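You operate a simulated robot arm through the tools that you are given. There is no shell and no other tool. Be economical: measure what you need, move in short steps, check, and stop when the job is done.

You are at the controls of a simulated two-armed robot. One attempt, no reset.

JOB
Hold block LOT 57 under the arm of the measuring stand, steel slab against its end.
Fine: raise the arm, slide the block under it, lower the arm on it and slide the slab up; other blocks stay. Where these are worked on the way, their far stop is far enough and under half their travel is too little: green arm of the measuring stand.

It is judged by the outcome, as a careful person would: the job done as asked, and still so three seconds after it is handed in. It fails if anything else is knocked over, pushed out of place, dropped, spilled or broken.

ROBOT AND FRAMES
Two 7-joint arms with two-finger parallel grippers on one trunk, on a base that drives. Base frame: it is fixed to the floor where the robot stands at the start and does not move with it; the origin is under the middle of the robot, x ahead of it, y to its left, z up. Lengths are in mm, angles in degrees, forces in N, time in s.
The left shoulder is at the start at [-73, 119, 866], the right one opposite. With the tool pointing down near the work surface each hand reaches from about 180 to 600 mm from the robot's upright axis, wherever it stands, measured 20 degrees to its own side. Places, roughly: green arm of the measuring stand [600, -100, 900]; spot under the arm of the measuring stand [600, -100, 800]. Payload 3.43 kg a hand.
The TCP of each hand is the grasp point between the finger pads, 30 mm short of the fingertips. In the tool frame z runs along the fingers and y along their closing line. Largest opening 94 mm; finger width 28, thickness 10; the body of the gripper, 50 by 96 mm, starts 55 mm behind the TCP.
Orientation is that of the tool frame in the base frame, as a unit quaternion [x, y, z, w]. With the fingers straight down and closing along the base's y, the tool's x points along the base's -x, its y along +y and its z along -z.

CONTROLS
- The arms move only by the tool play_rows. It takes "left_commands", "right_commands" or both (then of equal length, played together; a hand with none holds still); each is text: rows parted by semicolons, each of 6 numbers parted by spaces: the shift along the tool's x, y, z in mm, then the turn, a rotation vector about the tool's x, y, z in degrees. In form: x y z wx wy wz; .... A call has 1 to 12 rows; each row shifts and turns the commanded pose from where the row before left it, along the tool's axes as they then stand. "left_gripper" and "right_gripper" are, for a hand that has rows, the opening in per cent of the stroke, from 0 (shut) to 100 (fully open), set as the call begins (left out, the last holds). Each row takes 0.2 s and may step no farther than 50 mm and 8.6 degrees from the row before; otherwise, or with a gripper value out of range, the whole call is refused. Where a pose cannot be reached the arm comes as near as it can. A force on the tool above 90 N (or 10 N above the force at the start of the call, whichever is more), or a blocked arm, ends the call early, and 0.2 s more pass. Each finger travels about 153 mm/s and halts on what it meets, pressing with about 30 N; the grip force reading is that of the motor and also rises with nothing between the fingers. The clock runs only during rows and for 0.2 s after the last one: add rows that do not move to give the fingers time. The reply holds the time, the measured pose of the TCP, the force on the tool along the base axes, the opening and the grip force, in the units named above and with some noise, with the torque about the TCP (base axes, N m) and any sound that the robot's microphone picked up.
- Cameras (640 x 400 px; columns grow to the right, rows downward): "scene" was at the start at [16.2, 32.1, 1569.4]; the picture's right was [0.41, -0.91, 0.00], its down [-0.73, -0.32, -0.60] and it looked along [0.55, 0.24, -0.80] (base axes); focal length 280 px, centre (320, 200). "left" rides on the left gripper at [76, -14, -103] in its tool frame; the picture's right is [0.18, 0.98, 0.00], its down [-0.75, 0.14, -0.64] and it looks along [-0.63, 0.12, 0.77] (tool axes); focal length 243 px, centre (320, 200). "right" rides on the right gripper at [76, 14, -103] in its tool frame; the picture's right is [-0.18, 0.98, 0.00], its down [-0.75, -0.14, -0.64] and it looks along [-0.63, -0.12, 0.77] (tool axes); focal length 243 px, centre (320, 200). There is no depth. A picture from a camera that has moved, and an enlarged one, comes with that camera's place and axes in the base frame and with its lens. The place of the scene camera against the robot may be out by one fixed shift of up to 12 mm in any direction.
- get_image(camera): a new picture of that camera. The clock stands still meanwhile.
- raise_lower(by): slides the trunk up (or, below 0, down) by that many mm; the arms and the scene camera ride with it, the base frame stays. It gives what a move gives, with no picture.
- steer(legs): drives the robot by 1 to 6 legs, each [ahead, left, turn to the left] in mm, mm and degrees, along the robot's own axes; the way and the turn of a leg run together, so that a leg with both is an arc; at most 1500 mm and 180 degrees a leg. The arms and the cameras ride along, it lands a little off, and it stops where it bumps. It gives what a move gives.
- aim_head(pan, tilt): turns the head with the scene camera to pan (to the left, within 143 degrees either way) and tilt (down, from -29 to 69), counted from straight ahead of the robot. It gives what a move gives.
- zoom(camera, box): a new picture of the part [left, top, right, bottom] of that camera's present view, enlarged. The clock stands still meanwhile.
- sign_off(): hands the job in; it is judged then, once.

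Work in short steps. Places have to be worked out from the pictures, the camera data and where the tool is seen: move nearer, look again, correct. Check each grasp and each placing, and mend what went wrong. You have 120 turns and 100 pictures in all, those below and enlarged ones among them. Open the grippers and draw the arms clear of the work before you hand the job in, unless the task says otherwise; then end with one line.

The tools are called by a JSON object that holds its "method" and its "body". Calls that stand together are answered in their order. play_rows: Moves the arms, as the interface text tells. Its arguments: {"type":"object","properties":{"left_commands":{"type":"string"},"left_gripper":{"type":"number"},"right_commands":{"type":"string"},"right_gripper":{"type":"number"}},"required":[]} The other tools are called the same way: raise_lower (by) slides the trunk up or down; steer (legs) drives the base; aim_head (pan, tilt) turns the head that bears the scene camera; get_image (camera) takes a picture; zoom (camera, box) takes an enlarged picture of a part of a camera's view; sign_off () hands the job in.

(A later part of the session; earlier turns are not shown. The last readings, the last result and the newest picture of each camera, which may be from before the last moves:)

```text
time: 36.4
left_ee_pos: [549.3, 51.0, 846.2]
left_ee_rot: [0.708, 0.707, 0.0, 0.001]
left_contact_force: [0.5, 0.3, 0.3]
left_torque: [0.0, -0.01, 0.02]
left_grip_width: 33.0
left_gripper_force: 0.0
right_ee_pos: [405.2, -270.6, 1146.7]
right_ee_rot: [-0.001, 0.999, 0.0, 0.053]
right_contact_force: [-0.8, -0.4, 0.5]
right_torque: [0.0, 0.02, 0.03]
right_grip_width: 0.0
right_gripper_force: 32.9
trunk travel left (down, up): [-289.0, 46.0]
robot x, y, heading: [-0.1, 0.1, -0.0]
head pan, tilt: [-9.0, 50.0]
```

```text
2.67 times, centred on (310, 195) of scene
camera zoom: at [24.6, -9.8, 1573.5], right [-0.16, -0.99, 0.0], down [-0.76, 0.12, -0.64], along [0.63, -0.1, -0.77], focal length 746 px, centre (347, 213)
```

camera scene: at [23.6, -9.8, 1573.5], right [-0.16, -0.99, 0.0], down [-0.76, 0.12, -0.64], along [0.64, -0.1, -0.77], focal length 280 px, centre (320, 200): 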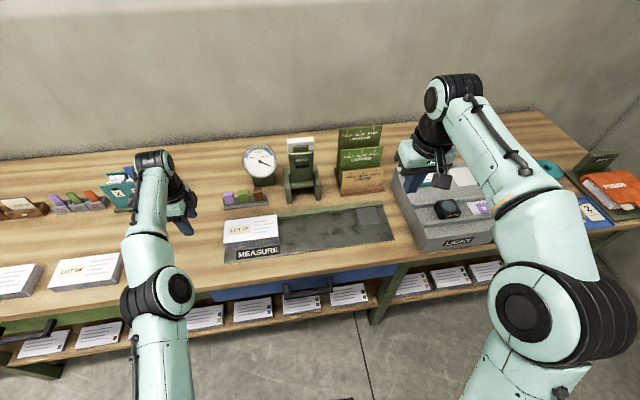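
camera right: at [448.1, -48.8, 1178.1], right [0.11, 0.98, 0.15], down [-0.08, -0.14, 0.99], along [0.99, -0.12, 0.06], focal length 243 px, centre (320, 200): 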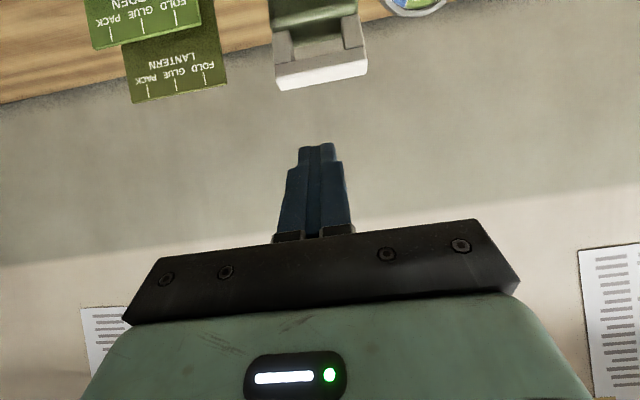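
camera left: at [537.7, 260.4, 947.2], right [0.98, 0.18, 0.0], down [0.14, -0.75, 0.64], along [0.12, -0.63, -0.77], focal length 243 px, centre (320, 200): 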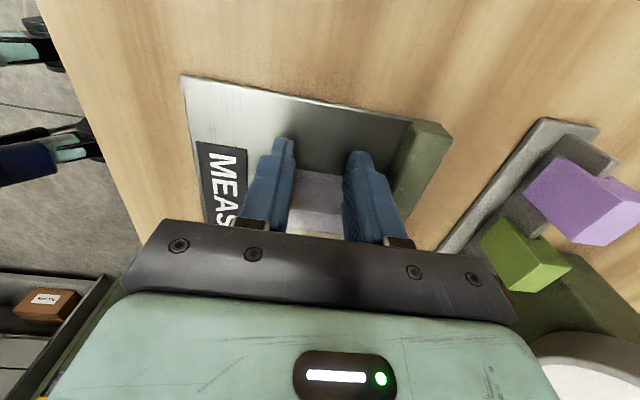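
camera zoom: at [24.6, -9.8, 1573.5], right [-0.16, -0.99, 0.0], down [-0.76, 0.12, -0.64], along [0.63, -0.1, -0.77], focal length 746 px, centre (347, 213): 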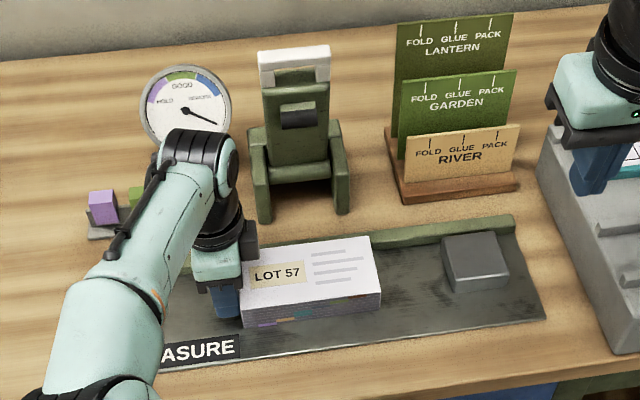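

Refused for a too-long step; I resend with shorter rows.

{"method": "play_rows", "body": {"left_commands": "-5 0 0 0 0 0;0 0 0 0 0 0;10 0 0 0 0 0;30 0 0 0 0 0;30 0 -20 0 0 0;25 -10 -35 0 0 0;25 -25 -30 0 0 0;25 -25 -25 0 0 0;25 -30 -25 0 0 0;20 -35 -25 0 0 0;20 -35 -25 0 0 0;0 -40 0 0 0 0"}}

{"method": "zoom", "body": {"camera": "scene", "box": [200, 120, 420, 270]}}

```text
time: 39.0
left_ee_pos: [346.9, 252.7, 1029.4]
left_ee_rot: [0.707, 0.707, 0.0, 0.001]
left_contact_force: [0.1, 0.6, -1.6]
left_torque: [-0.03, -0.02, -0.01]
left_grip_width: 33.2
left_gripper_force: 0.0
right_ee_pos: [403.9, -270.0, 1146.4]
right_ee_rot: [0.0, 0.999, -0.001, 0.053]
right_contact_force: [-0.4, 0.4, 0.6]
right_torque: [0.0, -0.02, 0.0]
right_grip_width: 0.0
right_gripper_force: 33.0
trunk travel left (down, up): [-289.0, 46.0]
robot x, y, heading: [-0.3, -1.7, 0.1]
head pan, tilt: [-9.0, 50.0]
```

```text
2.67 times, centred on (310, 195) of scene
camera zoom: at [23.3, -10.2, 1573.4], right [-0.16, -0.99, 0.0], down [-0.76, 0.12, -0.64], along [0.64, -0.1, -0.77], focal length 746 px, centre (347, 213)
```

zoom: 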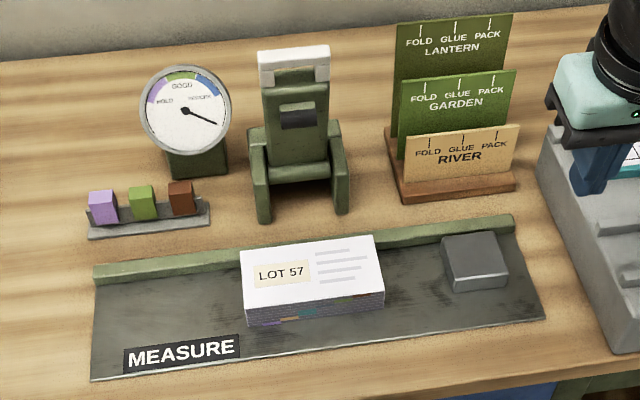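

Block is centred under the raised arm. Now bring the right hand, pitched 50° and open, in front of the raised handle.

{"method": "play_rows", "body": {"right_commands": "0 36 0 0 -7.4 0;0 36 0 0 -7.4 0;0 36 0 0 -7.4 0;0 36 0 0 -7.4 0;0 36 0 0 -7.4 0;0 35 0 0 -7.4 0;-20 0 28 0 0 0;-20 0 28 0 0 0;-20 0 28 0 0 0;-20 0 28 0 0 0;-20 0 28 0 0 0;0 0 0 0 0 0", "right_gripper": 100}}

{"method": "get_image", "body": {"camera": "right"}}

```text
time: 41.6
left_ee_pos: [349.1, 253.1, 1029.7]
left_ee_rot: [0.708, 0.706, 0.0, 0.001]
left_contact_force: [0.0, 0.6, -0.2]
left_torque: [0.02, 0.01, 0.01]
left_grip_width: 32.8
left_gripper_force: 0.0
right_ee_pos: [575.5, -54.3, 1132.8]
right_ee_rot: [0.0, 0.904, 0.0, 0.427]
right_contact_force: [-0.2, 0.1, -0.1]
right_torque: [-0.01, 0.02, 0.02]
right_grip_width: 94.1
right_gripper_force: 0.1
trunk travel left (down, up): [-289.0, 46.0]
robot x, y, heading: [-2.8, 1.7, 0.1]
head pan, tilt: [-9.0, 50.0]
```

```text
63 pictures are left
camera right: at [448.9, -40.7, 1139.4], right [0.12, 0.98, 0.14], down [-0.02, -0.14, 0.99], along [0.99, -0.12, 0.0], focal length 243 px, centre (320, 200)
```

right: 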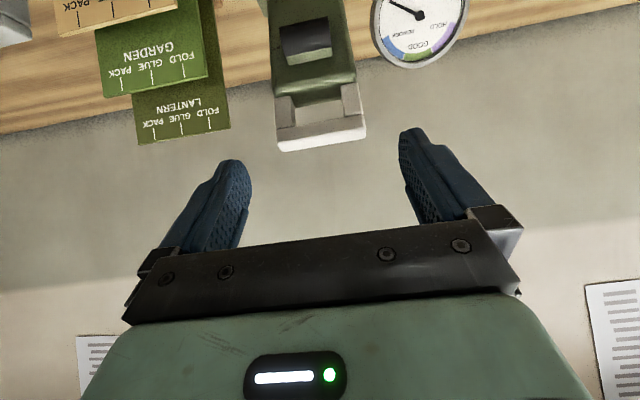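

The bar tip is at about (654,-58,1096). I advance to grip the loop ~25 mm below its tip.

{"method": "play_rows", "body": {"right_commands": "-2 -1 25 0 0 0;-2 -1 25 0 0 0;-2 -1 25 0 0 0;-2 0 27 0 0 0;0 0 0 0 0 0"}}

{"method": "get_image", "body": {"camera": "right"}}

```text
time: 42.8
left_ee_pos: [348.7, 253.2, 1030.1]
left_ee_rot: [0.707, 0.707, 0.0, 0.001]
left_contact_force: [-0.1, -0.1, -0.4]
left_torque: [0.02, 0.0, -0.03]
left_grip_width: 33.0
left_gripper_force: 0.0
right_ee_pos: [661.6, -57.5, 1074.5]
right_ee_rot: [0.001, 0.905, -0.001, 0.426]
right_contact_force: [-0.3, -0.6, -0.7]
right_torque: [0.01, -0.04, 0.02]
right_grip_width: 94.0
right_gripper_force: 0.0
trunk travel left (down, up): [-289.0, 46.0]
robot x, y, heading: [4.3, -0.5, 0.2]
head pan, tilt: [-9.0, 50.0]
```

```text
62 pictures are left
camera right: at [534.4, -43.8, 1080.3], right [0.12, 0.98, 0.14], down [-0.02, -0.14, 0.99], along [0.99, -0.12, 0.0], focal length 243 px, centre (320, 200)
```

right: 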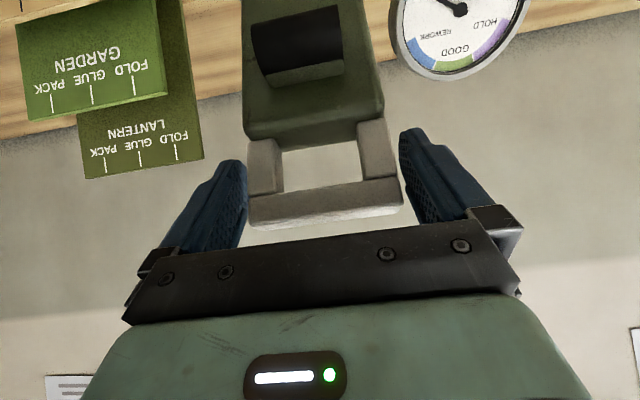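

Good: loop centred between fingers. Close.

{"method": "play_rows", "body": {"right_commands": "0 0 0 0 0 0;0 0 0 0 0 0;0 0 0 0 0 0", "right_gripper": 0}}

```text
time: 43.6
left_ee_pos: [348.9, 253.4, 1030.4]
left_ee_rot: [0.708, 0.707, 0.001, 0.001]
left_contact_force: [0.5, 0.0, 0.0]
left_torque: [-0.01, 0.0, -0.02]
left_grip_width: 32.8
left_gripper_force: 0.1
right_ee_pos: [661.8, -55.9, 1074.1]
right_ee_rot: [-0.001, 0.904, 0.001, 0.427]
right_contact_force: [0.4, 2.9, -0.6]
right_torque: [0.4, -0.01, 0.6]
right_grip_width: 80.5
right_gripper_force: 44.4
trunk travel left (down, up): [-289.0, 46.0]
robot x, y, heading: [-1.9, 2.8, 0.1]
head pan, tilt: [-9.0, 50.0]
```

Gripped (80.5 mm). Lower along the arc from 74° to ~62°, check force.

{"method": "play_rows", "body": {"right_commands": "10.75 0 -6.6 0 0 0;10.75 0 -6.6 0 0 0;11.4 0 -5.4 0 0 0;11.4 0 -5.4 0 0 0;0 0 0 0 0 0"}}

```text
time: 44.8
left_ee_pos: [349.3, 254.3, 1029.7]
left_ee_rot: [0.707, 0.707, 0.0, 0.001]
left_contact_force: [0.8, 0.9, -0.5]
left_torque: [0.0, -0.02, 0.01]
left_grip_width: 33.0
left_gripper_force: 0.1
right_ee_pos: [613.5, -55.6, 1058.6]
right_ee_rot: [0.0, 0.904, 0.001, 0.427]
right_contact_force: [1.8, 3.8, 7.8]
right_torque: [-0.11, -1.03, 0.21]
right_grip_width: 80.2
right_gripper_force: 44.3
trunk travel left (down, up): [-289.0, 46.0]
robot x, y, heading: [-2.6, -1.9, 0.2]
head pan, tilt: [-9.0, 50.0]
```

Forces small. Continue to 50°, then relax the pitch by 18°.

{"method": "play_rows", "body": {"right_commands": "11.9 0 -4.2 0 0 0;11.9 0 -4.2 0 0 0;12.2 0 -2.9 0 0 0;12.2 0 -2.9 0 0 0;0 0 0 0 6 0;0 0 0 0 6 0;0 0 0 0 6 0;0 0 0 0 0 0"}}

{"method": "get_image", "body": {"camera": "right"}}

```text
time: 46.6
left_ee_pos: [348.6, 253.9, 1031.4]
left_ee_rot: [0.707, 0.707, 0.0, 0.001]
left_contact_force: [0.6, -0.2, 0.6]
left_torque: [0.06, -0.01, -0.02]
left_grip_width: 32.8
left_gripper_force: 0.0
right_ee_pos: [571.8, -55.1, 1028.6]
right_ee_rot: [0.0, 0.96, 0.001, 0.279]
right_contact_force: [-0.2, 6.5, 11.1]
right_torque: [-0.05, -1.3, 0.38]
right_grip_width: 80.4
right_gripper_force: 45.1
trunk travel left (down, up): [-289.0, 46.0]
robot x, y, heading: [1.4, -1.3, 0.1]
head pan, tilt: [-9.0, 50.0]
```

```text
61 pictures are left
camera right: at [453.1, -42.9, 1074.1], right [0.15, 0.98, 0.1], down [0.29, -0.14, 0.95], along [0.94, -0.12, -0.31], focal length 243 px, centre (320, 200)
```

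right: 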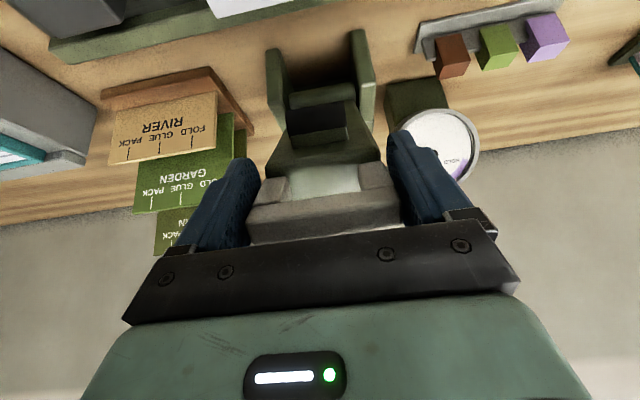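

Fine. Continue to ~26°.

{"method": "play_rows", "body": {"right_commands": "12.4 0 2.3 0 0 0;12.4 0 2.3 0 0 0;12.05 0 3.6 0 0 0;12.05 0 3.6 0 0 0;11.7 0 4.85 0 0 0;11.7 0 4.85 0 0 0;11.05 0 6.05 0 0 0;11.05 0 6.05 0 0 0;0 0 0 0 6 0;0 0 0 0 6 0;0 0 0 0 6 0;0 0 0 0 6 0"}}

{"method": "get_image", "body": {"camera": "right"}}

```text
time: 49.2
left_ee_pos: [347.1, 254.6, 1031.1]
left_ee_rot: [0.707, 0.707, 0.0, 0.002]
left_contact_force: [1.0, -0.1, 0.7]
left_torque: [-0.02, -0.02, -0.01]
left_grip_width: 33.0
left_gripper_force: 0.1
right_ee_pos: [508.2, -55.1, 951.2]
right_ee_rot: [0.0, 0.997, 0.0, 0.073]
right_contact_force: [-13.3, 5.0, 13.0]
right_torque: [-0.54, -1.45, -0.15]
right_grip_width: 80.4
right_gripper_force: 44.8
trunk travel left (down, up): [-289.0, 46.0]
robot x, y, heading: [-0.1, 0.4, 0.2]
head pan, tilt: [-9.0, 50.0]
```

```text
60 pictures are left
camera right: at [418.7, -42.7, 1041.2], right [0.18, 0.98, 0.03], down [0.65, -0.14, 0.75], along [0.74, -0.12, -0.67], focal length 243 px, centre (320, 200)
```

right: 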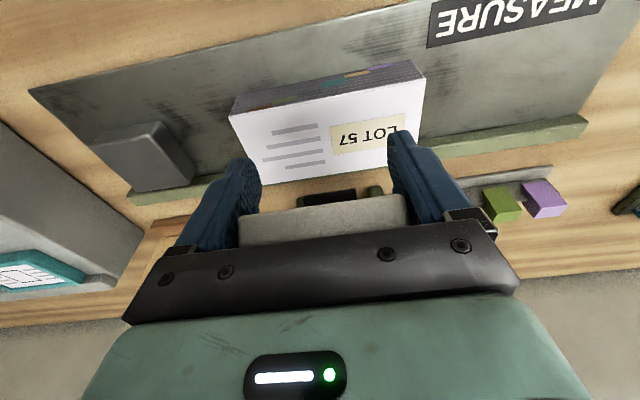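

Lowering goes well. Straighten the tool and go on to z≈900.

{"method": "play_rows", "body": {"right_commands": "3 0 0 0 8 0;6 0 11.6 0 0 0;6 0 11.6 0 0 0;4.5 0 12 0 0 0;4 0 12 0 0 0;0 0 0 0 0 0"}}

{"method": "get_image", "body": {"camera": "right"}}

```text
time: 50.6
left_ee_pos: [348.2, 254.0, 1028.9]
left_ee_rot: [0.707, 0.707, 0.0, 0.001]
left_contact_force: [-0.1, 0.9, -1.5]
left_torque: [0.0, -0.03, -0.02]
left_grip_width: 32.9
left_gripper_force: 0.0
right_ee_pos: [486.9, -55.7, 901.9]
right_ee_rot: [0.0, 1.0, 0.0, 0.004]
right_contact_force: [1.7, 6.7, 4.9]
right_torque: [-0.1, -1.3, 0.22]
right_grip_width: 80.2
right_gripper_force: 45.3
trunk travel left (down, up): [-289.0, 46.0]
robot x, y, heading: [2.1, 2.2, -0.1]
head pan, tilt: [-9.0, 50.0]
```

```text
59 pictures are left
camera right: at [410.5, -42.7, 1003.8], right [0.18, 0.98, 0.0], down [0.75, -0.14, 0.65], along [0.64, -0.12, -0.76], focal length 243 px, centre (320, 200)
```

right: 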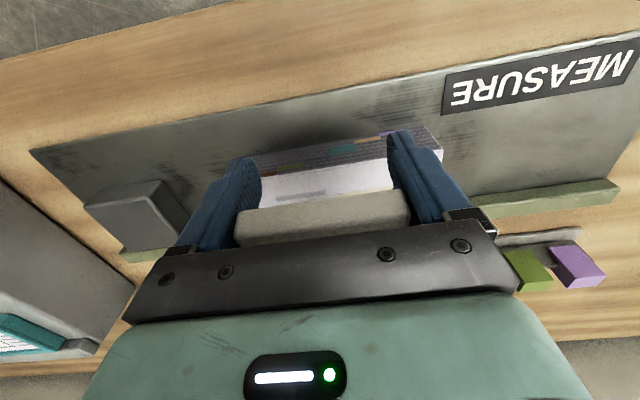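

Bar sits ~20 mm above TCP. I lower gently in 5 mm rows, watching the vertical force for contact with the block.

{"method": "play_rows", "body": {"right_commands": "1.3 0 5 0 0 0;1.2 0 5 0 0 0;1.1 0 5 0 0 0;1 0 5 0 0 0;0 0 0 0 0 0"}}

{"method": "zoom", "body": {"camera": "scene", "box": [200, 120, 420, 270]}}

{"method": "get_image", "body": {"camera": "right"}}

```text
time: 51.8
left_ee_pos: [348.8, 254.6, 1029.9]
left_ee_rot: [0.708, 0.707, -0.001, 0.002]
left_contact_force: [-0.2, 0.5, -0.5]
left_torque: [-0.01, 0.0, 0.01]
left_grip_width: 32.8
left_gripper_force: 0.0
right_ee_pos: [481.9, -56.2, 882.3]
right_ee_rot: [0.0, 1.0, 0.0, 0.005]
right_contact_force: [1.3, 10.1, 4.6]
right_torque: [-0.05, -1.34, 0.14]
right_grip_width: 80.4
right_gripper_force: 44.6
trunk travel left (down, up): [-289.0, 46.0]
robot x, y, heading: [0.3, 1.6, 0.2]
head pan, tilt: [-9.0, 50.0]
```

```text
2.67 times, centred on (310, 195) of scene
camera zoom: at [24.3, -8.5, 1573.5], right [-0.16, -0.99, 0.0], down [-0.76, 0.12, -0.64], along [0.64, -0.1, -0.77], focal length 746 px, centre (347, 213)
```

zoom: 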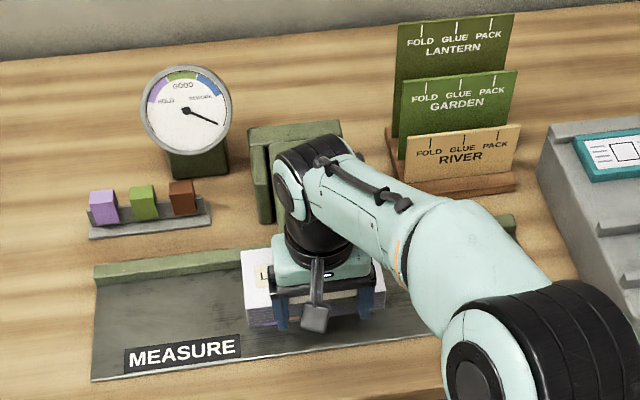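

```text
57 pictures are left
camera right: at [405.5, -42.7, 983.7], right [0.18, 0.98, 0.0], down [0.75, -0.14, 0.65], along [0.64, -0.12, -0.76], focal length 243 px, centre (320, 200)
```

right: 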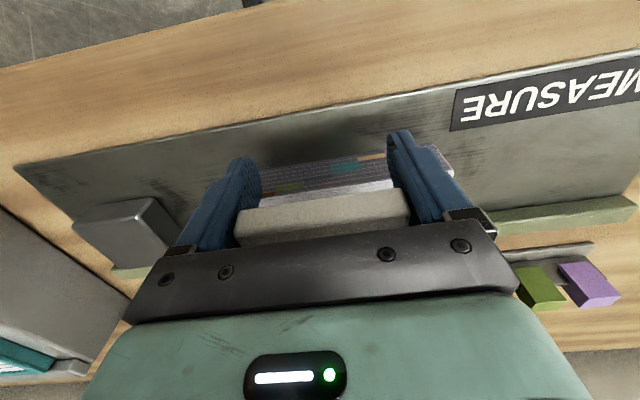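

No contact yet; gauge still at its upper end. Continue another 20 mm.

{"method": "play_rows", "body": {"right_commands": "0.5 0 4 0 0 0;0.5 0 4 0 0 0;0.4 0 4 0 0 0;0.3 0 4 0 0 0;0 0 0 0 0 0"}}

{"method": "zoom", "body": {"camera": "scene", "box": [200, 120, 420, 270]}}

```text
time: 53.0
left_ee_pos: [348.7, 254.4, 1031.1]
left_ee_rot: [0.707, 0.707, 0.0, 0.002]
left_contact_force: [0.3, 0.1, 0.6]
left_torque: [0.01, 0.02, -0.04]
left_grip_width: 33.0
left_gripper_force: 0.1
right_ee_pos: [479.2, -55.6, 866.5]
right_ee_rot: [-0.001, 1.0, 0.0, 0.003]
right_contact_force: [-7.5, 13.2, 12.0]
right_torque: [-0.43, 0.1, 0.35]
right_grip_width: 80.2
right_gripper_force: 45.3
trunk travel left (down, up): [-289.0, 46.0]
robot x, y, heading: [-0.3, 0.8, -0.1]
head pan, tilt: [-9.0, 50.0]
```

```text
2.67 times, centred on (310, 195) of scene
camera zoom: at [22.5, -7.9, 1573.6], right [-0.16, -0.99, 0.0], down [-0.76, 0.12, -0.64], along [0.64, -0.1, -0.77], focal length 746 px, centre (347, 213)
```

zoom: 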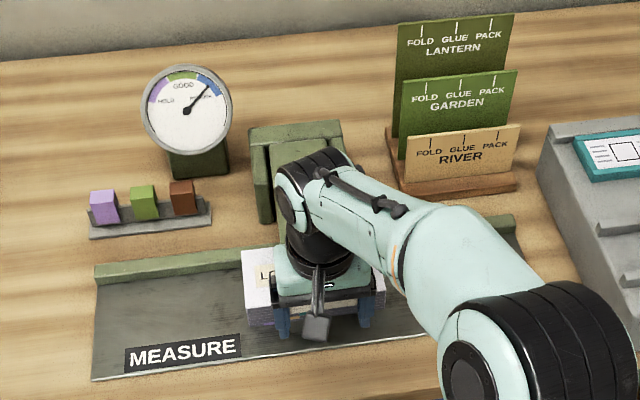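

The gauge needle now moves; continue down gently until the force shows contact.

{"method": "play_rows", "body": {"right_commands": "0.2 0 3 0 0 0;0.2 0 3 0 0 0;0.1 0 3 0 0 0;0 0 0 0 0 0"}}

{"method": "zoom", "body": {"camera": "scene", "box": [200, 120, 420, 270]}}

{"method": "get_image", "body": {"camera": "right"}}

```text
time: 54.0
left_ee_pos: [347.2, 253.3, 1030.9]
left_ee_rot: [0.707, 0.707, 0.0, 0.002]
left_contact_force: [-0.4, 0.1, -0.5]
left_torque: [-0.02, 0.03, 0.03]
left_grip_width: 32.7
left_gripper_force: 0.1
right_ee_pos: [481.5, -55.2, 860.1]
right_ee_rot: [0.001, 1.0, 0.001, 0.01]
right_contact_force: [-3.8, 7.2, 35.3]
right_torque: [-0.2, -0.62, 0.11]
right_grip_width: 80.4
right_gripper_force: 44.9
trunk travel left (down, up): [-289.0, 46.0]
robot x, y, heading: [-0.2, 3.7, 0.2]
head pan, tilt: [-9.0, 50.0]
```

```text
2.67 times, centred on (310, 195) of scene
camera zoom: at [21.1, -8.6, 1573.6], right [-0.16, -0.99, 0.0], down [-0.76, 0.12, -0.64], along [0.64, -0.1, -0.76], focal length 746 px, centre (347, 213)
```

zoom: 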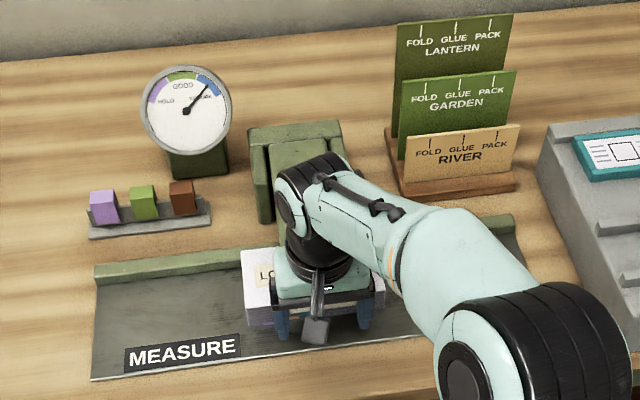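

```text
54 pictures are left
camera right: at [404.2, -42.6, 961.2], right [0.19, 0.98, 0.0], down [0.74, -0.14, 0.66], along [0.64, -0.12, -0.76], focal length 243 px, centre (320, 200)
```

right: 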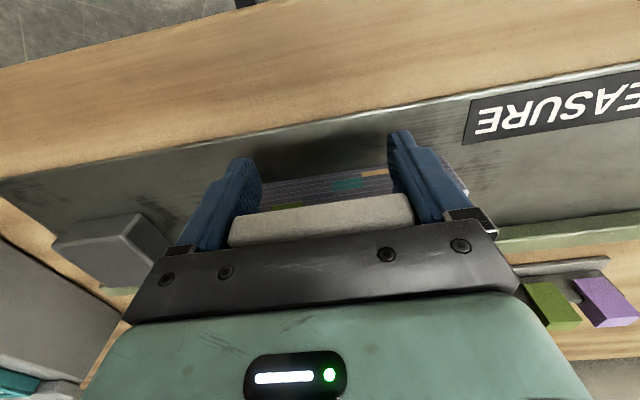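

Vertical force jumped to 35 N with the needle no longer moving: the arm rests on the block. Release and withdraw upward.

{"method": "play_rows", "body": {"right_commands": "0 0 0 0 0 0;0 0 0 0 0 0;0 0 0 0 0 0", "right_gripper": 100}}

{"method": "play_rows", "body": {"right_commands": "4 0 -10 0 0 0;10 0 -30 0 0 0;15 0 -40 0 0 0;20 -20 -40 0 0 0;10 -40 -20 0 0 0;0 -45 0 0 0 0;0 -45 0 0 0 0;0 0 0 0 0 0"}}

{"method": "zoom", "body": {"camera": "scene", "box": [200, 120, 420, 270]}}

{"method": "get_image", "body": {"camera": "right"}}

```text
time: 54.8
left_ee_pos: [349.0, 252.6, 1029.9]
left_ee_rot: [0.707, 0.707, 0.0, 0.002]
left_contact_force: [0.3, 0.6, -0.3]
left_torque: [0.07, -0.01, 0.02]
left_grip_width: 32.9
left_gripper_force: 0.1
right_ee_pos: [480.6, -56.9, 855.4]
right_ee_rot: [0.0, 1.0, 0.0, 0.004]
right_contact_force: [0.6, 0.7, 0.0]
right_torque: [0.02, 0.02, 0.0]
right_grip_width: 94.1
right_gripper_force: 0.0
trunk travel left (down, up): [-289.0, 46.0]
robot x, y, heading: [1.3, 4.0, 0.1]
head pan, tilt: [-9.0, 50.0]
```

```text
time: 56.6
left_ee_pos: [350.1, 253.1, 1029.7]
left_ee_rot: [0.707, 0.707, 0.0, 0.001]
left_contact_force: [0.3, 0.0, -0.6]
left_torque: [0.02, -0.02, 0.02]
left_grip_width: 32.8
left_gripper_force: 0.0
right_ee_pos: [423.4, -209.9, 998.0]
right_ee_rot: [0.0, 1.0, -0.001, 0.005]
right_contact_force: [0.1, 0.0, 0.5]
right_torque: [-0.03, -0.01, 0.06]
right_grip_width: 93.9
right_gripper_force: 0.0
trunk travel left (down, up): [-289.0, 46.0]
robot x, y, heading: [-0.7, -1.4, 0.0]
head pan, tilt: [-9.0, 50.0]
```

```text
2.67 times, centred on (310, 195) of scene
camera zoom: at [24.6, -9.3, 1573.5], right [-0.16, -0.99, 0.0], down [-0.76, 0.12, -0.64], along [0.63, -0.1, -0.77], focal length 746 px, centre (347, 213)
```

zoom: 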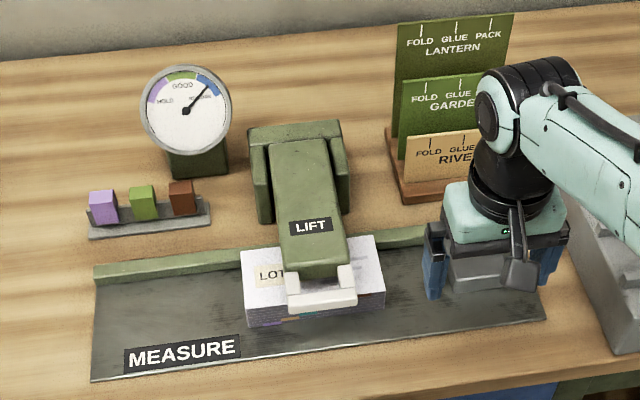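

```text
52 pictures are left
camera right: at [345.5, -196.5, 1099.2], right [0.18, 0.98, 0.0], down [0.75, -0.14, 0.65], along [0.64, -0.12, -0.76], focal length 243 px, centre (320, 200)
```

right: 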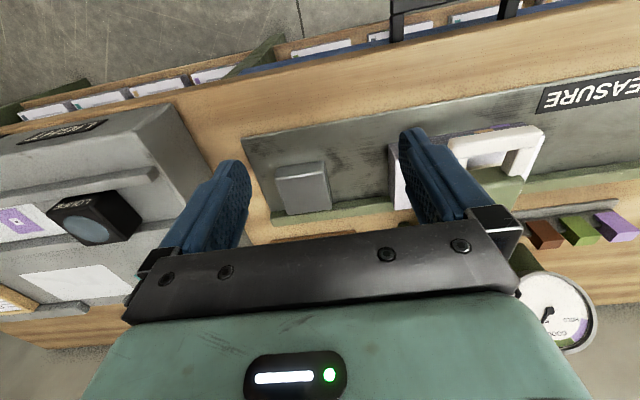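

The arm rests on LOT 57, block centred. Next the slab (y≈-294..-221, x≈515–585). I check the gap to the LIGHT box on its right.

{"method": "zoom", "body": {"camera": "right", "box": [120, 90, 420, 270]}}

{"method": "zoom", "body": {"camera": "scene", "box": [340, 150, 520, 270]}}

```text
2.13 times, centred on (270, 180) of right
camera zoom: at [345.5, -196.5, 1099.2], right [0.18, 0.98, 0.0], down [0.75, -0.14, 0.65], along [0.64, -0.12, -0.76], focal length 518 px, centre (427, 243)
```

zoom: 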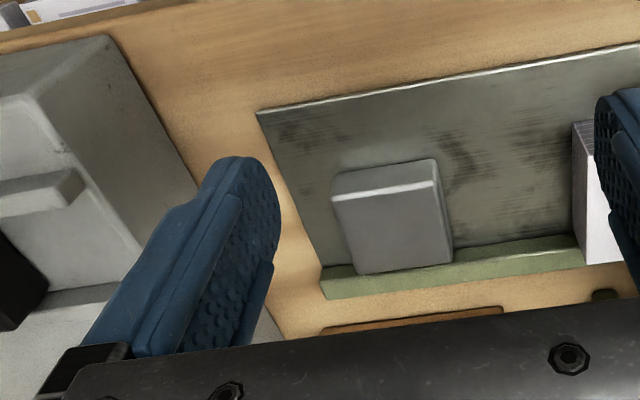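

```text
3.33 times, centred on (430, 210) of scene
camera zoom: at [24.6, -9.3, 1573.5], right [-0.16, -0.99, 0.0], down [-0.76, 0.12, -0.64], along [0.63, -0.1, -0.77], focal length 932 px, centre (-47, 167)
```

zoom: 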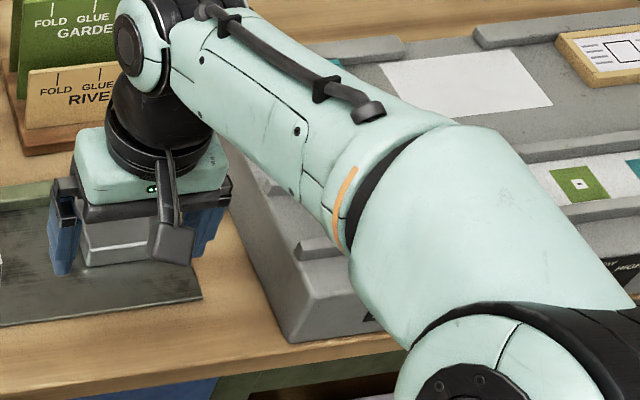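

The box's foot is at y≈-397, so there's ~95 mm free right of the slab (slab x 524–595, right face y≈-298, top ≈835). I close the right gripper, pitch it 30° for reach and move above that gap.

{"method": "play_rows", "body": {"right_commands": "0 0 0 0 -7.5 0;0 0 0 0 -7.5 0;0 0 0 0 -7.5 0;0 0 0 0 -7.5 0;-18 -32 30 0 0 0;-18 -32 30 0 0 0;-18 -32 30 0 0 0;-18 -32 30 0 0 0;0 0 0 0 0 0", "right_gripper": 0}}

{"method": "get_image", "body": {"camera": "right"}}

```text
time: 58.6
left_ee_pos: [348.6, 253.4, 1029.3]
left_ee_rot: [0.707, 0.707, 0.0, 0.001]
left_contact_force: [-0.6, 0.4, 1.1]
left_torque: [-0.02, -0.01, 0.02]
left_grip_width: 33.1
left_gripper_force: 0.1
right_ee_pos: [545.5, -334.1, 925.2]
right_ee_rot: [0.0, 0.965, 0.0, 0.263]
right_contact_force: [-0.6, -0.1, -0.1]
right_torque: [0.01, 0.01, -0.01]
right_grip_width: 0.0
right_gripper_force: 30.2
trunk travel left (down, up): [-289.0, 46.0]
robot x, y, heading: [-1.1, -1.6, -0.1]
head pan, tilt: [-9.0, 50.0]
```

```text
49 pictures are left
camera right: at [428.1, -321.4, 975.8], right [0.16, 0.98, 0.09], down [0.32, -0.14, 0.94], along [0.93, -0.12, -0.34], focal length 243 px, centre (320, 200)
```

right: 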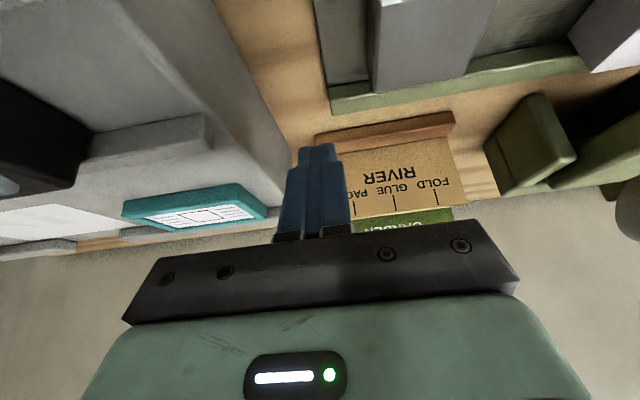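

Clear of both. Descend to TCP z≈845 right of the slab.

{"method": "play_rows", "body": {"right_commands": "10.1 0 17.2 0 0 0;10.1 0 17.2 0 0 0;10.1 0 17.2 0 0 0;10.1 0 17.2 0 0 0;0 0 0 0 0 0"}}

{"method": "get_image", "body": {"camera": "right"}}

```text
time: 59.8
left_ee_pos: [349.7, 252.5, 1029.1]
left_ee_rot: [0.707, 0.707, 0.0, 0.001]
left_contact_force: [0.0, 0.1, 0.9]
left_torque: [0.02, -0.01, 0.01]
left_grip_width: 32.9
left_gripper_force: 0.0
right_ee_pos: [543.9, -334.9, 845.6]
right_ee_rot: [-0.001, 0.965, 0.0, 0.262]
right_contact_force: [0.1, 0.8, -0.2]
right_torque: [0.03, 0.01, -0.02]
right_grip_width: 0.2
right_gripper_force: 30.4
trunk travel left (down, up): [-289.0, 46.0]
robot x, y, heading: [2.4, -1.3, -0.1]
head pan, tilt: [-9.0, 50.0]
```

```text
48 pictures are left
camera right: at [427.5, -321.9, 896.2], right [0.16, 0.98, 0.09], down [0.32, -0.14, 0.94], along [0.93, -0.12, -0.34], focal length 243 px, centre (320, 200)
```

right: 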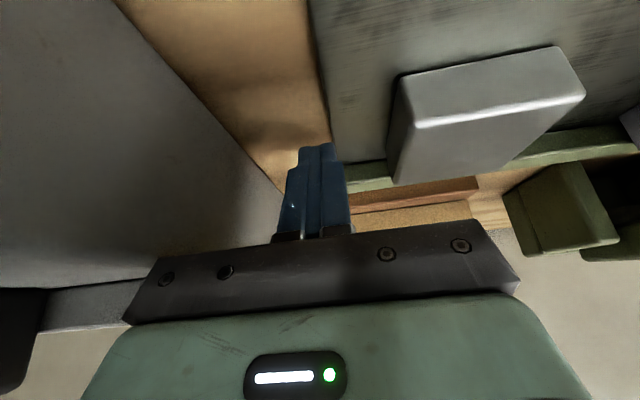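

Push +y: first ~95 mm to near contact with the block.

{"method": "play_rows", "body": {"right_commands": "0 10 0 0 0 0;0 10 0 0 0 0;0 8 0 0 0 0;0 8 0 0 0 0;0 8 0 0 0 0;0 8 0 0 0 0;0 8 0 0 0 0;0 8 0 0 0 0;0 8 0 0 0 0;0 8 0 0 0 0;0 0 0 0 0 0"}}

{"method": "get_image", "body": {"camera": "right"}}

{"method": "zoom", "body": {"camera": "scene", "box": [200, 120, 420, 270]}}

```text
time: 62.2
left_ee_pos: [349.3, 253.0, 1030.6]
left_ee_rot: [0.707, 0.707, 0.0, 0.001]
left_contact_force: [-0.1, -0.7, 0.1]
left_torque: [0.02, 0.03, 0.01]
left_grip_width: 32.6
left_gripper_force: 0.0
right_ee_pos: [543.0, -250.9, 848.0]
right_ee_rot: [0.0, 0.965, 0.0, 0.262]
right_contact_force: [1.3, 0.0, 0.3]
right_torque: [-0.03, -0.01, -0.03]
right_grip_width: 0.0
right_gripper_force: 29.6
trunk travel left (down, up): [-289.0, 46.0]
robot x, y, heading: [0.3, 1.3, -0.1]
head pan, tilt: [-9.0, 50.0]
```

```text
47 pictures are left
camera right: at [426.7, -237.5, 898.0], right [0.16, 0.98, 0.09], down [0.32, -0.14, 0.94], along [0.93, -0.12, -0.34], focal length 243 px, centre (320, 200)
```

right: 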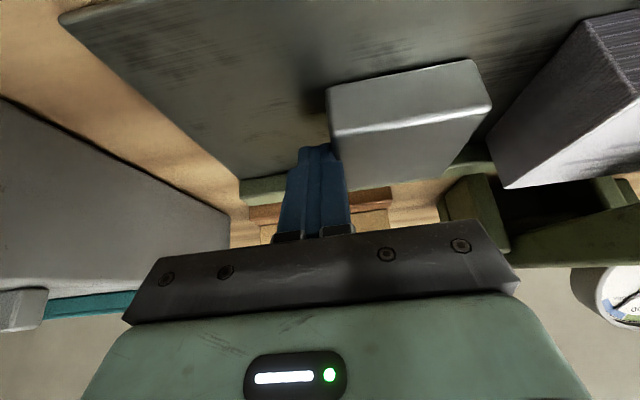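

```text
2.67 times, centred on (310, 195) of scene
camera zoom: at [24.6, -10.1, 1573.4], right [-0.16, -0.99, 0.0], down [-0.76, 0.12, -0.64], along [0.63, -0.1, -0.77], focal length 746 px, centre (347, 213)
```

zoom: 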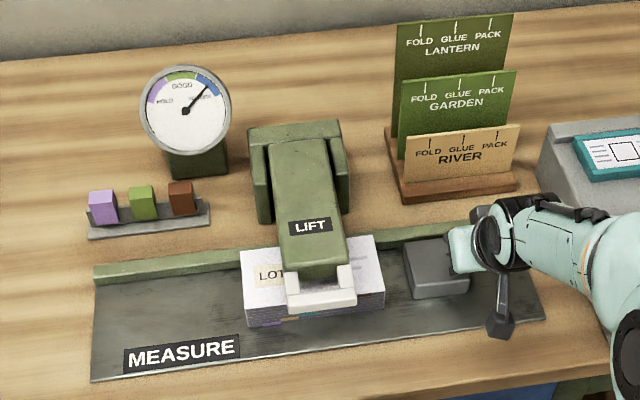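

The slab slides true; ~26 mm gap left. Push 20 mm more.

{"method": "play_rows", "body": {"right_commands": "0 5 0 0 0 0;0 5 0 0 0 0;0 5 0 0 0 0;0 4 0 0 0 0;0 0 0 0 0 0"}}

{"method": "zoom", "body": {"camera": "scene", "box": [270, 180, 390, 250]}}

{"method": "get_image", "body": {"camera": "right"}}

```text
time: 63.4
left_ee_pos: [348.8, 253.8, 1030.5]
left_ee_rot: [0.708, 0.707, 0.0, 0.0]
left_contact_force: [-0.4, -0.8, 0.0]
left_torque: [0.02, -0.01, 0.03]
left_grip_width: 33.1
left_gripper_force: 0.0
right_ee_pos: [543.7, -230.2, 849.6]
right_ee_rot: [0.0, 0.965, 0.001, 0.263]
right_contact_force: [0.8, -0.5, -0.7]
right_torque: [-0.01, -0.01, -0.06]
right_grip_width: 0.1
right_gripper_force: 30.2
trunk travel left (down, up): [-289.0, 46.0]
robot x, y, heading: [-0.6, -1.0, -0.0]
head pan, tilt: [-9.0, 50.0]
```

```text
5.33 times, centred on (330, 215) of scene
camera zoom: at [24.7, -10.1, 1573.4], right [-0.16, -0.99, 0.0], down [-0.76, 0.12, -0.64], along [0.63, -0.1, -0.77], focal length 1491 px, centre (267, 120)
```

zoom: 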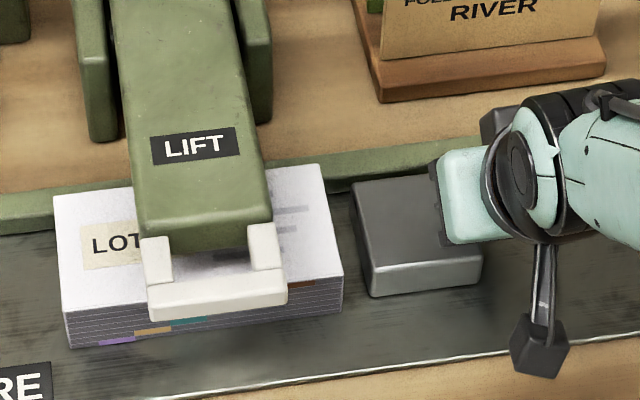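

```text
44 pictures are left
camera right: at [426.1, -218.3, 899.9], right [0.16, 0.98, 0.09], down [0.32, -0.14, 0.94], along [0.93, -0.12, -0.34], focal length 243 px, centre (320, 200)
```

right: 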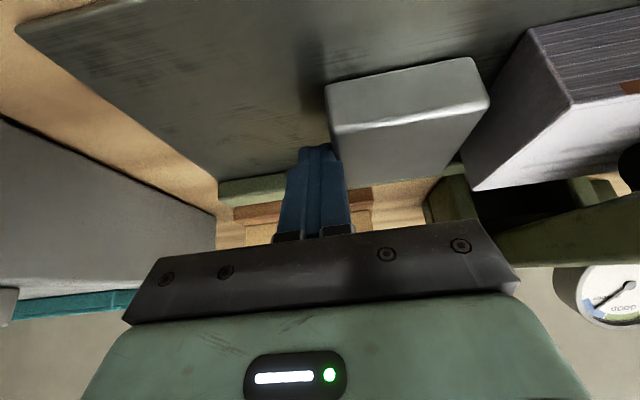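

Some 13–15 mm remain. Creep on in small rows.

{"method": "play_rows", "body": {"right_commands": "0 4 1 0 0 0;0 3 1 0 0 0;0 2 0 0 0 0;0 2 0 0 0 0;0 0 0 0 0 0"}}

{"method": "zoom", "body": {"camera": "scene", "box": [270, 180, 390, 250]}}

{"method": "zoom", "body": {"camera": "right", "box": [300, 20, 640, 220]}}

```text
time: 64.6
left_ee_pos: [349.1, 253.4, 1030.5]
left_ee_rot: [0.707, 0.707, 0.001, 0.002]
left_contact_force: [-0.6, -0.7, 0.0]
left_torque: [0.02, 0.03, -0.06]
left_grip_width: 32.9
left_gripper_force: 0.1
right_ee_pos: [543.8, -219.9, 846.3]
right_ee_rot: [-0.001, 0.965, 0.0, 0.262]
right_contact_force: [-0.6, 0.1, 0.1]
right_torque: [-0.03, 0.04, -0.01]
right_grip_width: 0.0
right_gripper_force: 30.0
trunk travel left (down, up): [-289.0, 46.0]
robot x, y, heading: [-2.2, -0.1, -0.1]
head pan, tilt: [-9.0, 50.0]
```

```text
5.33 times, centred on (330, 215) of scene
camera zoom: at [24.5, -10.1, 1573.4], right [-0.16, -0.99, 0.0], down [-0.76, 0.12, -0.64], along [0.63, -0.1, -0.77], focal length 1491 px, centre (267, 120)
```

zoom: 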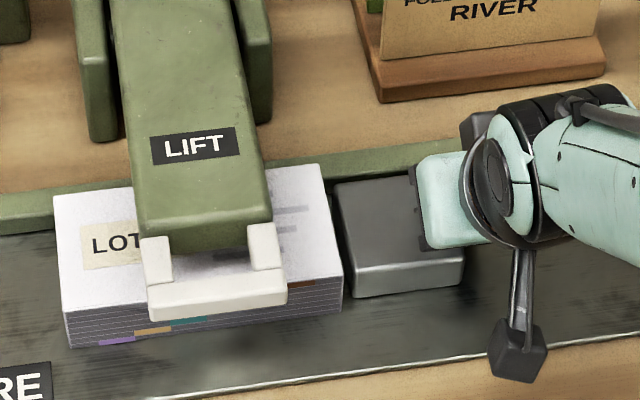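

```text
1.88 times, centred on (470, 120) of right
camera zoom: at [427.1, -207.4, 896.4], right [0.16, 0.98, 0.09], down [0.33, -0.14, 0.94], along [0.93, -0.12, -0.34], focal length 457 px, centre (38, 351)
```

zoom: 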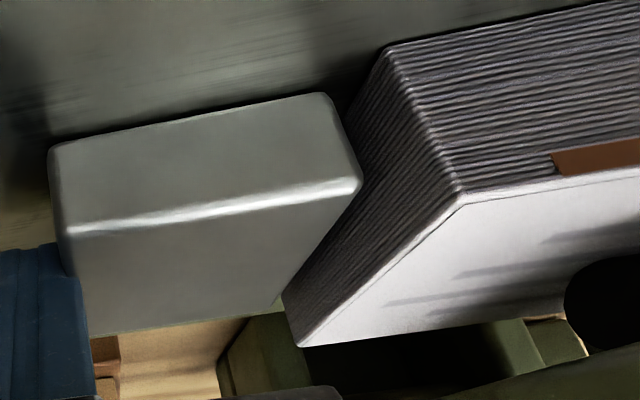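

A few mm remain. Creep 1 mm rows until a contact force appears.

{"method": "play_rows", "body": {"right_commands": "0 1 0 0 0 0;0 1 0 0 0 0;0 1 0 0 0 0;0 1 0 0 0 0;0 0 0 0 0 0"}}

{"method": "zoom", "body": {"camera": "right", "box": [300, 20, 640, 220]}}

```text
time: 65.8
left_ee_pos: [348.3, 254.0, 1031.6]
left_ee_rot: [0.707, 0.707, 0.0, 0.002]
left_contact_force: [0.2, 0.6, 0.1]
left_torque: [0.0, -0.04, -0.01]
left_grip_width: 32.7
left_gripper_force: 0.1
right_ee_pos: [544.9, -215.4, 845.9]
right_ee_rot: [0.0, 0.965, 0.0, 0.263]
right_contact_force: [0.5, -1.6, 0.6]
right_torque: [-0.01, -0.03, -0.02]
right_grip_width: 0.0
right_gripper_force: 30.1
trunk travel left (down, up): [-289.0, 46.0]
robot x, y, heading: [3.8, -1.5, -0.1]
head pan, tilt: [-9.0, 50.0]
```

```text
1.88 times, centred on (470, 120) of right
camera zoom: at [427.9, -203.3, 896.2], right [0.16, 0.98, 0.09], down [0.32, -0.14, 0.94], along [0.93, -0.12, -0.34], focal length 457 px, centre (38, 351)
```

zoom: 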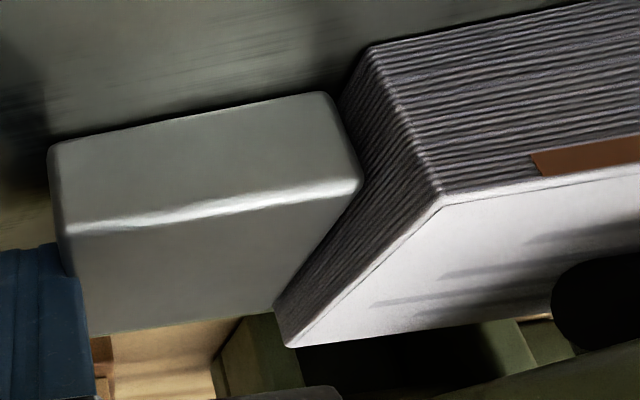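

Still no force; continue creeping.

{"method": "play_rows", "body": {"right_commands": "0 1 0 0 0 0;0 1 0 0 0 0;0 1 0 0 0 0;0 0 0 0 0 0"}}

{"method": "zoom", "body": {"camera": "right", "box": [300, 20, 640, 220]}}

{"method": "zoom", "body": {"camera": "scene", "box": [310, 195, 370, 235]}}

```text
time: 66.8
left_ee_pos: [349.4, 253.9, 1029.9]
left_ee_rot: [0.707, 0.707, 0.001, 0.001]
left_contact_force: [0.2, -0.3, 0.2]
left_torque: [0.0, 0.03, -0.01]
left_grip_width: 32.7
left_gripper_force: 0.1
right_ee_pos: [544.8, -214.7, 847.4]
right_ee_rot: [0.0, 0.965, 0.0, 0.264]
right_contact_force: [0.2, -1.5, 0.5]
right_torque: [-0.04, 0.02, -0.01]
right_grip_width: 0.2
right_gripper_force: 29.3
trunk travel left (down, up): [-289.0, 46.0]
robot x, y, heading: [1.1, 0.4, 0.0]
head pan, tilt: [-9.0, 50.0]
```

```text
1.88 times, centred on (470, 120) of right
camera zoom: at [427.9, -201.0, 897.0], right [0.16, 0.98, 0.09], down [0.32, -0.14, 0.94], along [0.93, -0.12, -0.34], focal length 457 px, centre (38, 351)
```

zoom: 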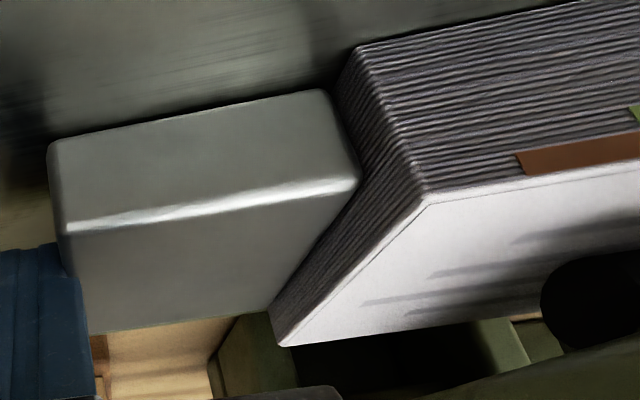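

```text
10.00 times, centred on (340, 215) of scene
camera zoom: at [24.5, -10.1, 1573.5], right [-0.16, -0.99, 0.0], down [-0.76, 0.12, -0.64], along [0.63, -0.1, -0.77], focal length 2796 px, centre (120, 50)
```

zoom: 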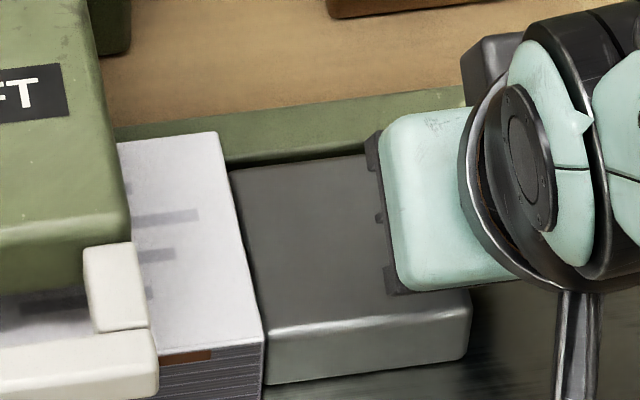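

Nearly touching (≤2 mm). Creep until force clearly rises.

{"method": "play_rows", "body": {"right_commands": "0 1 0 0 0 0;0 1 0 0 0 0;0 1 0 0 0 0;0 0 0 0 0 0"}}

{"method": "zoom", "body": {"camera": "scene", "box": [310, 195, 370, 235]}}

```text
time: 67.8
left_ee_pos: [349.3, 252.7, 1030.0]
left_ee_rot: [0.707, 0.707, 0.0, 0.002]
left_contact_force: [-0.4, -0.1, -0.4]
left_torque: [-0.02, 0.03, 0.02]
left_grip_width: 32.7
left_gripper_force: 0.0
right_ee_pos: [544.7, -211.4, 846.3]
right_ee_rot: [0.0, 0.965, 0.0, 0.263]
right_contact_force: [-0.4, -3.7, 0.1]
right_torque: [-0.07, 0.03, 0.02]
right_grip_width: 0.0
right_gripper_force: 29.7
trunk travel left (down, up): [-289.0, 46.0]
robot x, y, heading: [-2.1, 3.5, -0.0]
head pan, tilt: [-9.0, 50.0]
```

```text
10.00 times, centred on (340, 215) of scene
camera zoom: at [24.5, -10.5, 1573.4], right [-0.16, -0.99, 0.0], down [-0.76, 0.12, -0.64], along [0.63, -0.1, -0.77], focal length 2796 px, centre (120, 50)
```

zoom: 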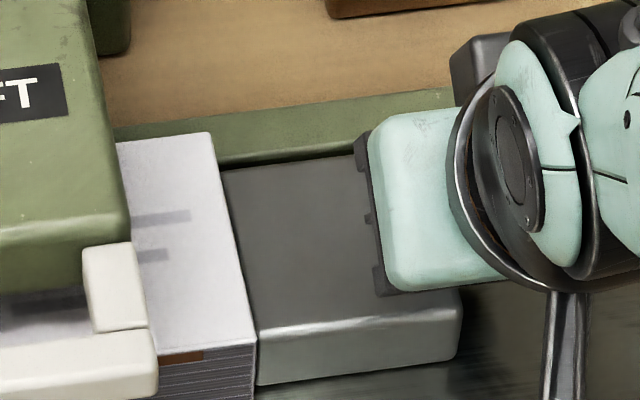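

The block itself just shifted ~2 mm, so slab and block are in contact. Back the right hand off and clear away.

{"method": "play_rows", "body": {"right_commands": "0 -5 0 0 0 0;0 -20 0 0 0 0;0 -30 0 0 0 0;0 0 -40 0 0 0;0 0 -40 0 0 0;0 0 -40 0 0 0;20 0 -40 0 0 0;30 0 -30 0 0 0;0 0 0 0 0 0"}}

{"method": "play_rows", "body": {"right_commands": "0 0 0 0 0 0;0 0 0 0 0 0;0 0 0 0 0 0", "right_gripper": 100, "left_commands": "0 -30 -30 0 0 0;0 -30 -30 0 0 0;0 0 0 0 0 0", "left_gripper": 100}}

{"method": "zoom", "body": {"camera": "scene", "box": [200, 120, 420, 270]}}

{"method": "zoom", "body": {"camera": "scene", "box": [270, 180, 390, 250]}}

{"method": "get_image", "body": {"camera": "right"}}

```text
time: 69.8
left_ee_pos: [349.7, 253.3, 1030.7]
left_ee_rot: [0.707, 0.707, 0.0, 0.001]
left_contact_force: [0.0, 0.9, -0.7]
left_torque: [0.01, 0.04, 0.0]
left_grip_width: 33.0
left_gripper_force: 0.0
right_ee_pos: [405.2, -266.5, 987.8]
right_ee_rot: [0.0, 0.965, 0.001, 0.262]
right_contact_force: [-0.6, 0.0, 0.3]
right_torque: [0.01, 0.01, 0.0]
right_grip_width: 0.0
right_gripper_force: 30.5
trunk travel left (down, up): [-289.0, 46.0]
robot x, y, heading: [2.4, 2.9, -0.0]
head pan, tilt: [-9.0, 50.0]
```

```text
time: 70.6
left_ee_pos: [293.2, 255.8, 1090.5]
left_ee_rot: [0.707, 0.707, -0.001, 0.001]
left_contact_force: [0.6, -0.2, 0.9]
left_torque: [-0.03, 0.01, -0.01]
left_grip_width: 94.1
left_gripper_force: 0.1
right_ee_pos: [406.0, -265.8, 986.8]
right_ee_rot: [0.0, 0.965, 0.0, 0.262]
right_contact_force: [0.5, -0.2, 0.0]
right_torque: [0.0, -0.03, 0.0]
right_grip_width: 93.8
right_gripper_force: 0.1
trunk travel left (down, up): [-289.0, 46.0]
robot x, y, heading: [1.8, -2.1, -0.1]
head pan, tilt: [-9.0, 50.0]
```

```text
2.67 times, centred on (310, 195) of scene
camera zoom: at [25.2, -9.9, 1573.5], right [-0.16, -0.99, 0.0], down [-0.76, 0.12, -0.64], along [0.63, -0.1, -0.77], focal length 746 px, centre (347, 213)
```

zoom: 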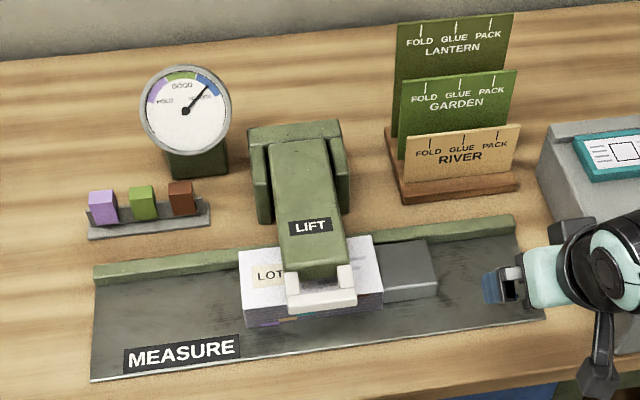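

```text
5.33 times, centred on (330, 215) of scene
camera zoom: at [25.2, -9.9, 1573.5], right [-0.16, -0.99, 0.0], down [-0.76, 0.12, -0.64], along [0.63, -0.1, -0.77], focal length 1491 px, centre (267, 120)
```

zoom: 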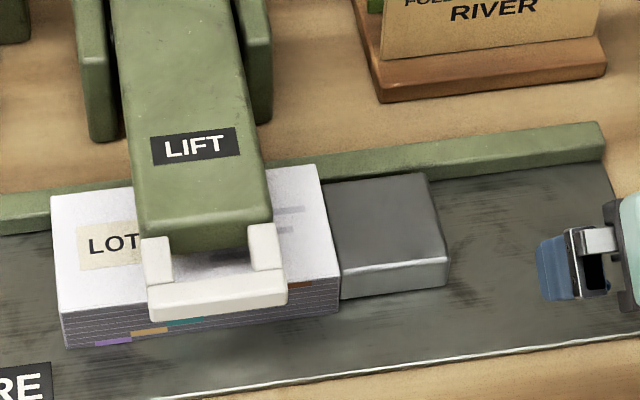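

```text
35 pictures are left
camera right: at [288.6, -253.3, 1036.5], right [0.16, 0.98, 0.09], down [0.32, -0.14, 0.94], along [0.93, -0.12, -0.34], focal length 243 px, centre (320, 200)
```

right: 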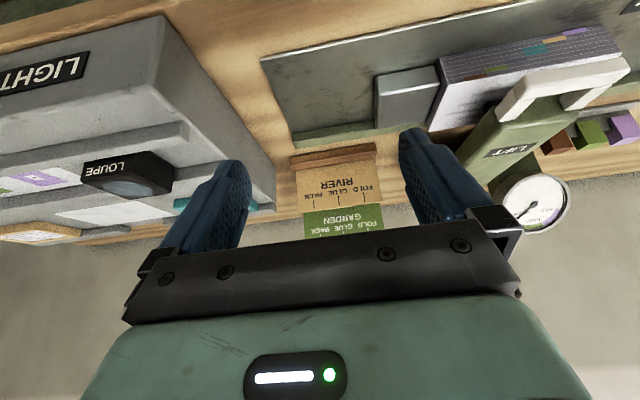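

Slab touches the block, neighbours untouched. I check from the side that the arm really rests on the block.

{"method": "zoom", "body": {"camera": "right", "box": [360, 20, 640, 200]}}

```text
2.22 times, centred on (500, 110) of right
camera zoom: at [288.6, -253.3, 1036.5], right [0.16, 0.98, 0.09], down [0.32, -0.14, 0.94], along [0.93, -0.12, -0.34], focal length 539 px, centre (-80, 400)
```

zoom: 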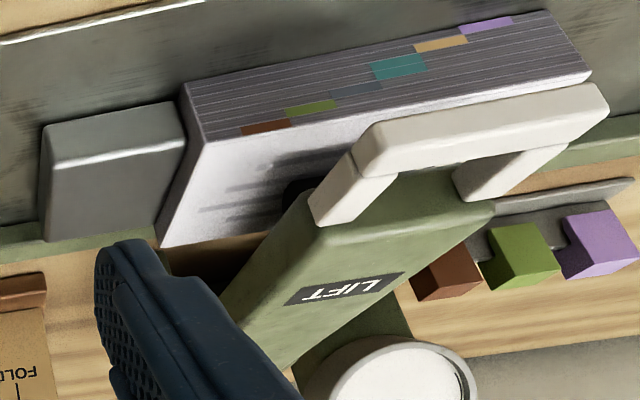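

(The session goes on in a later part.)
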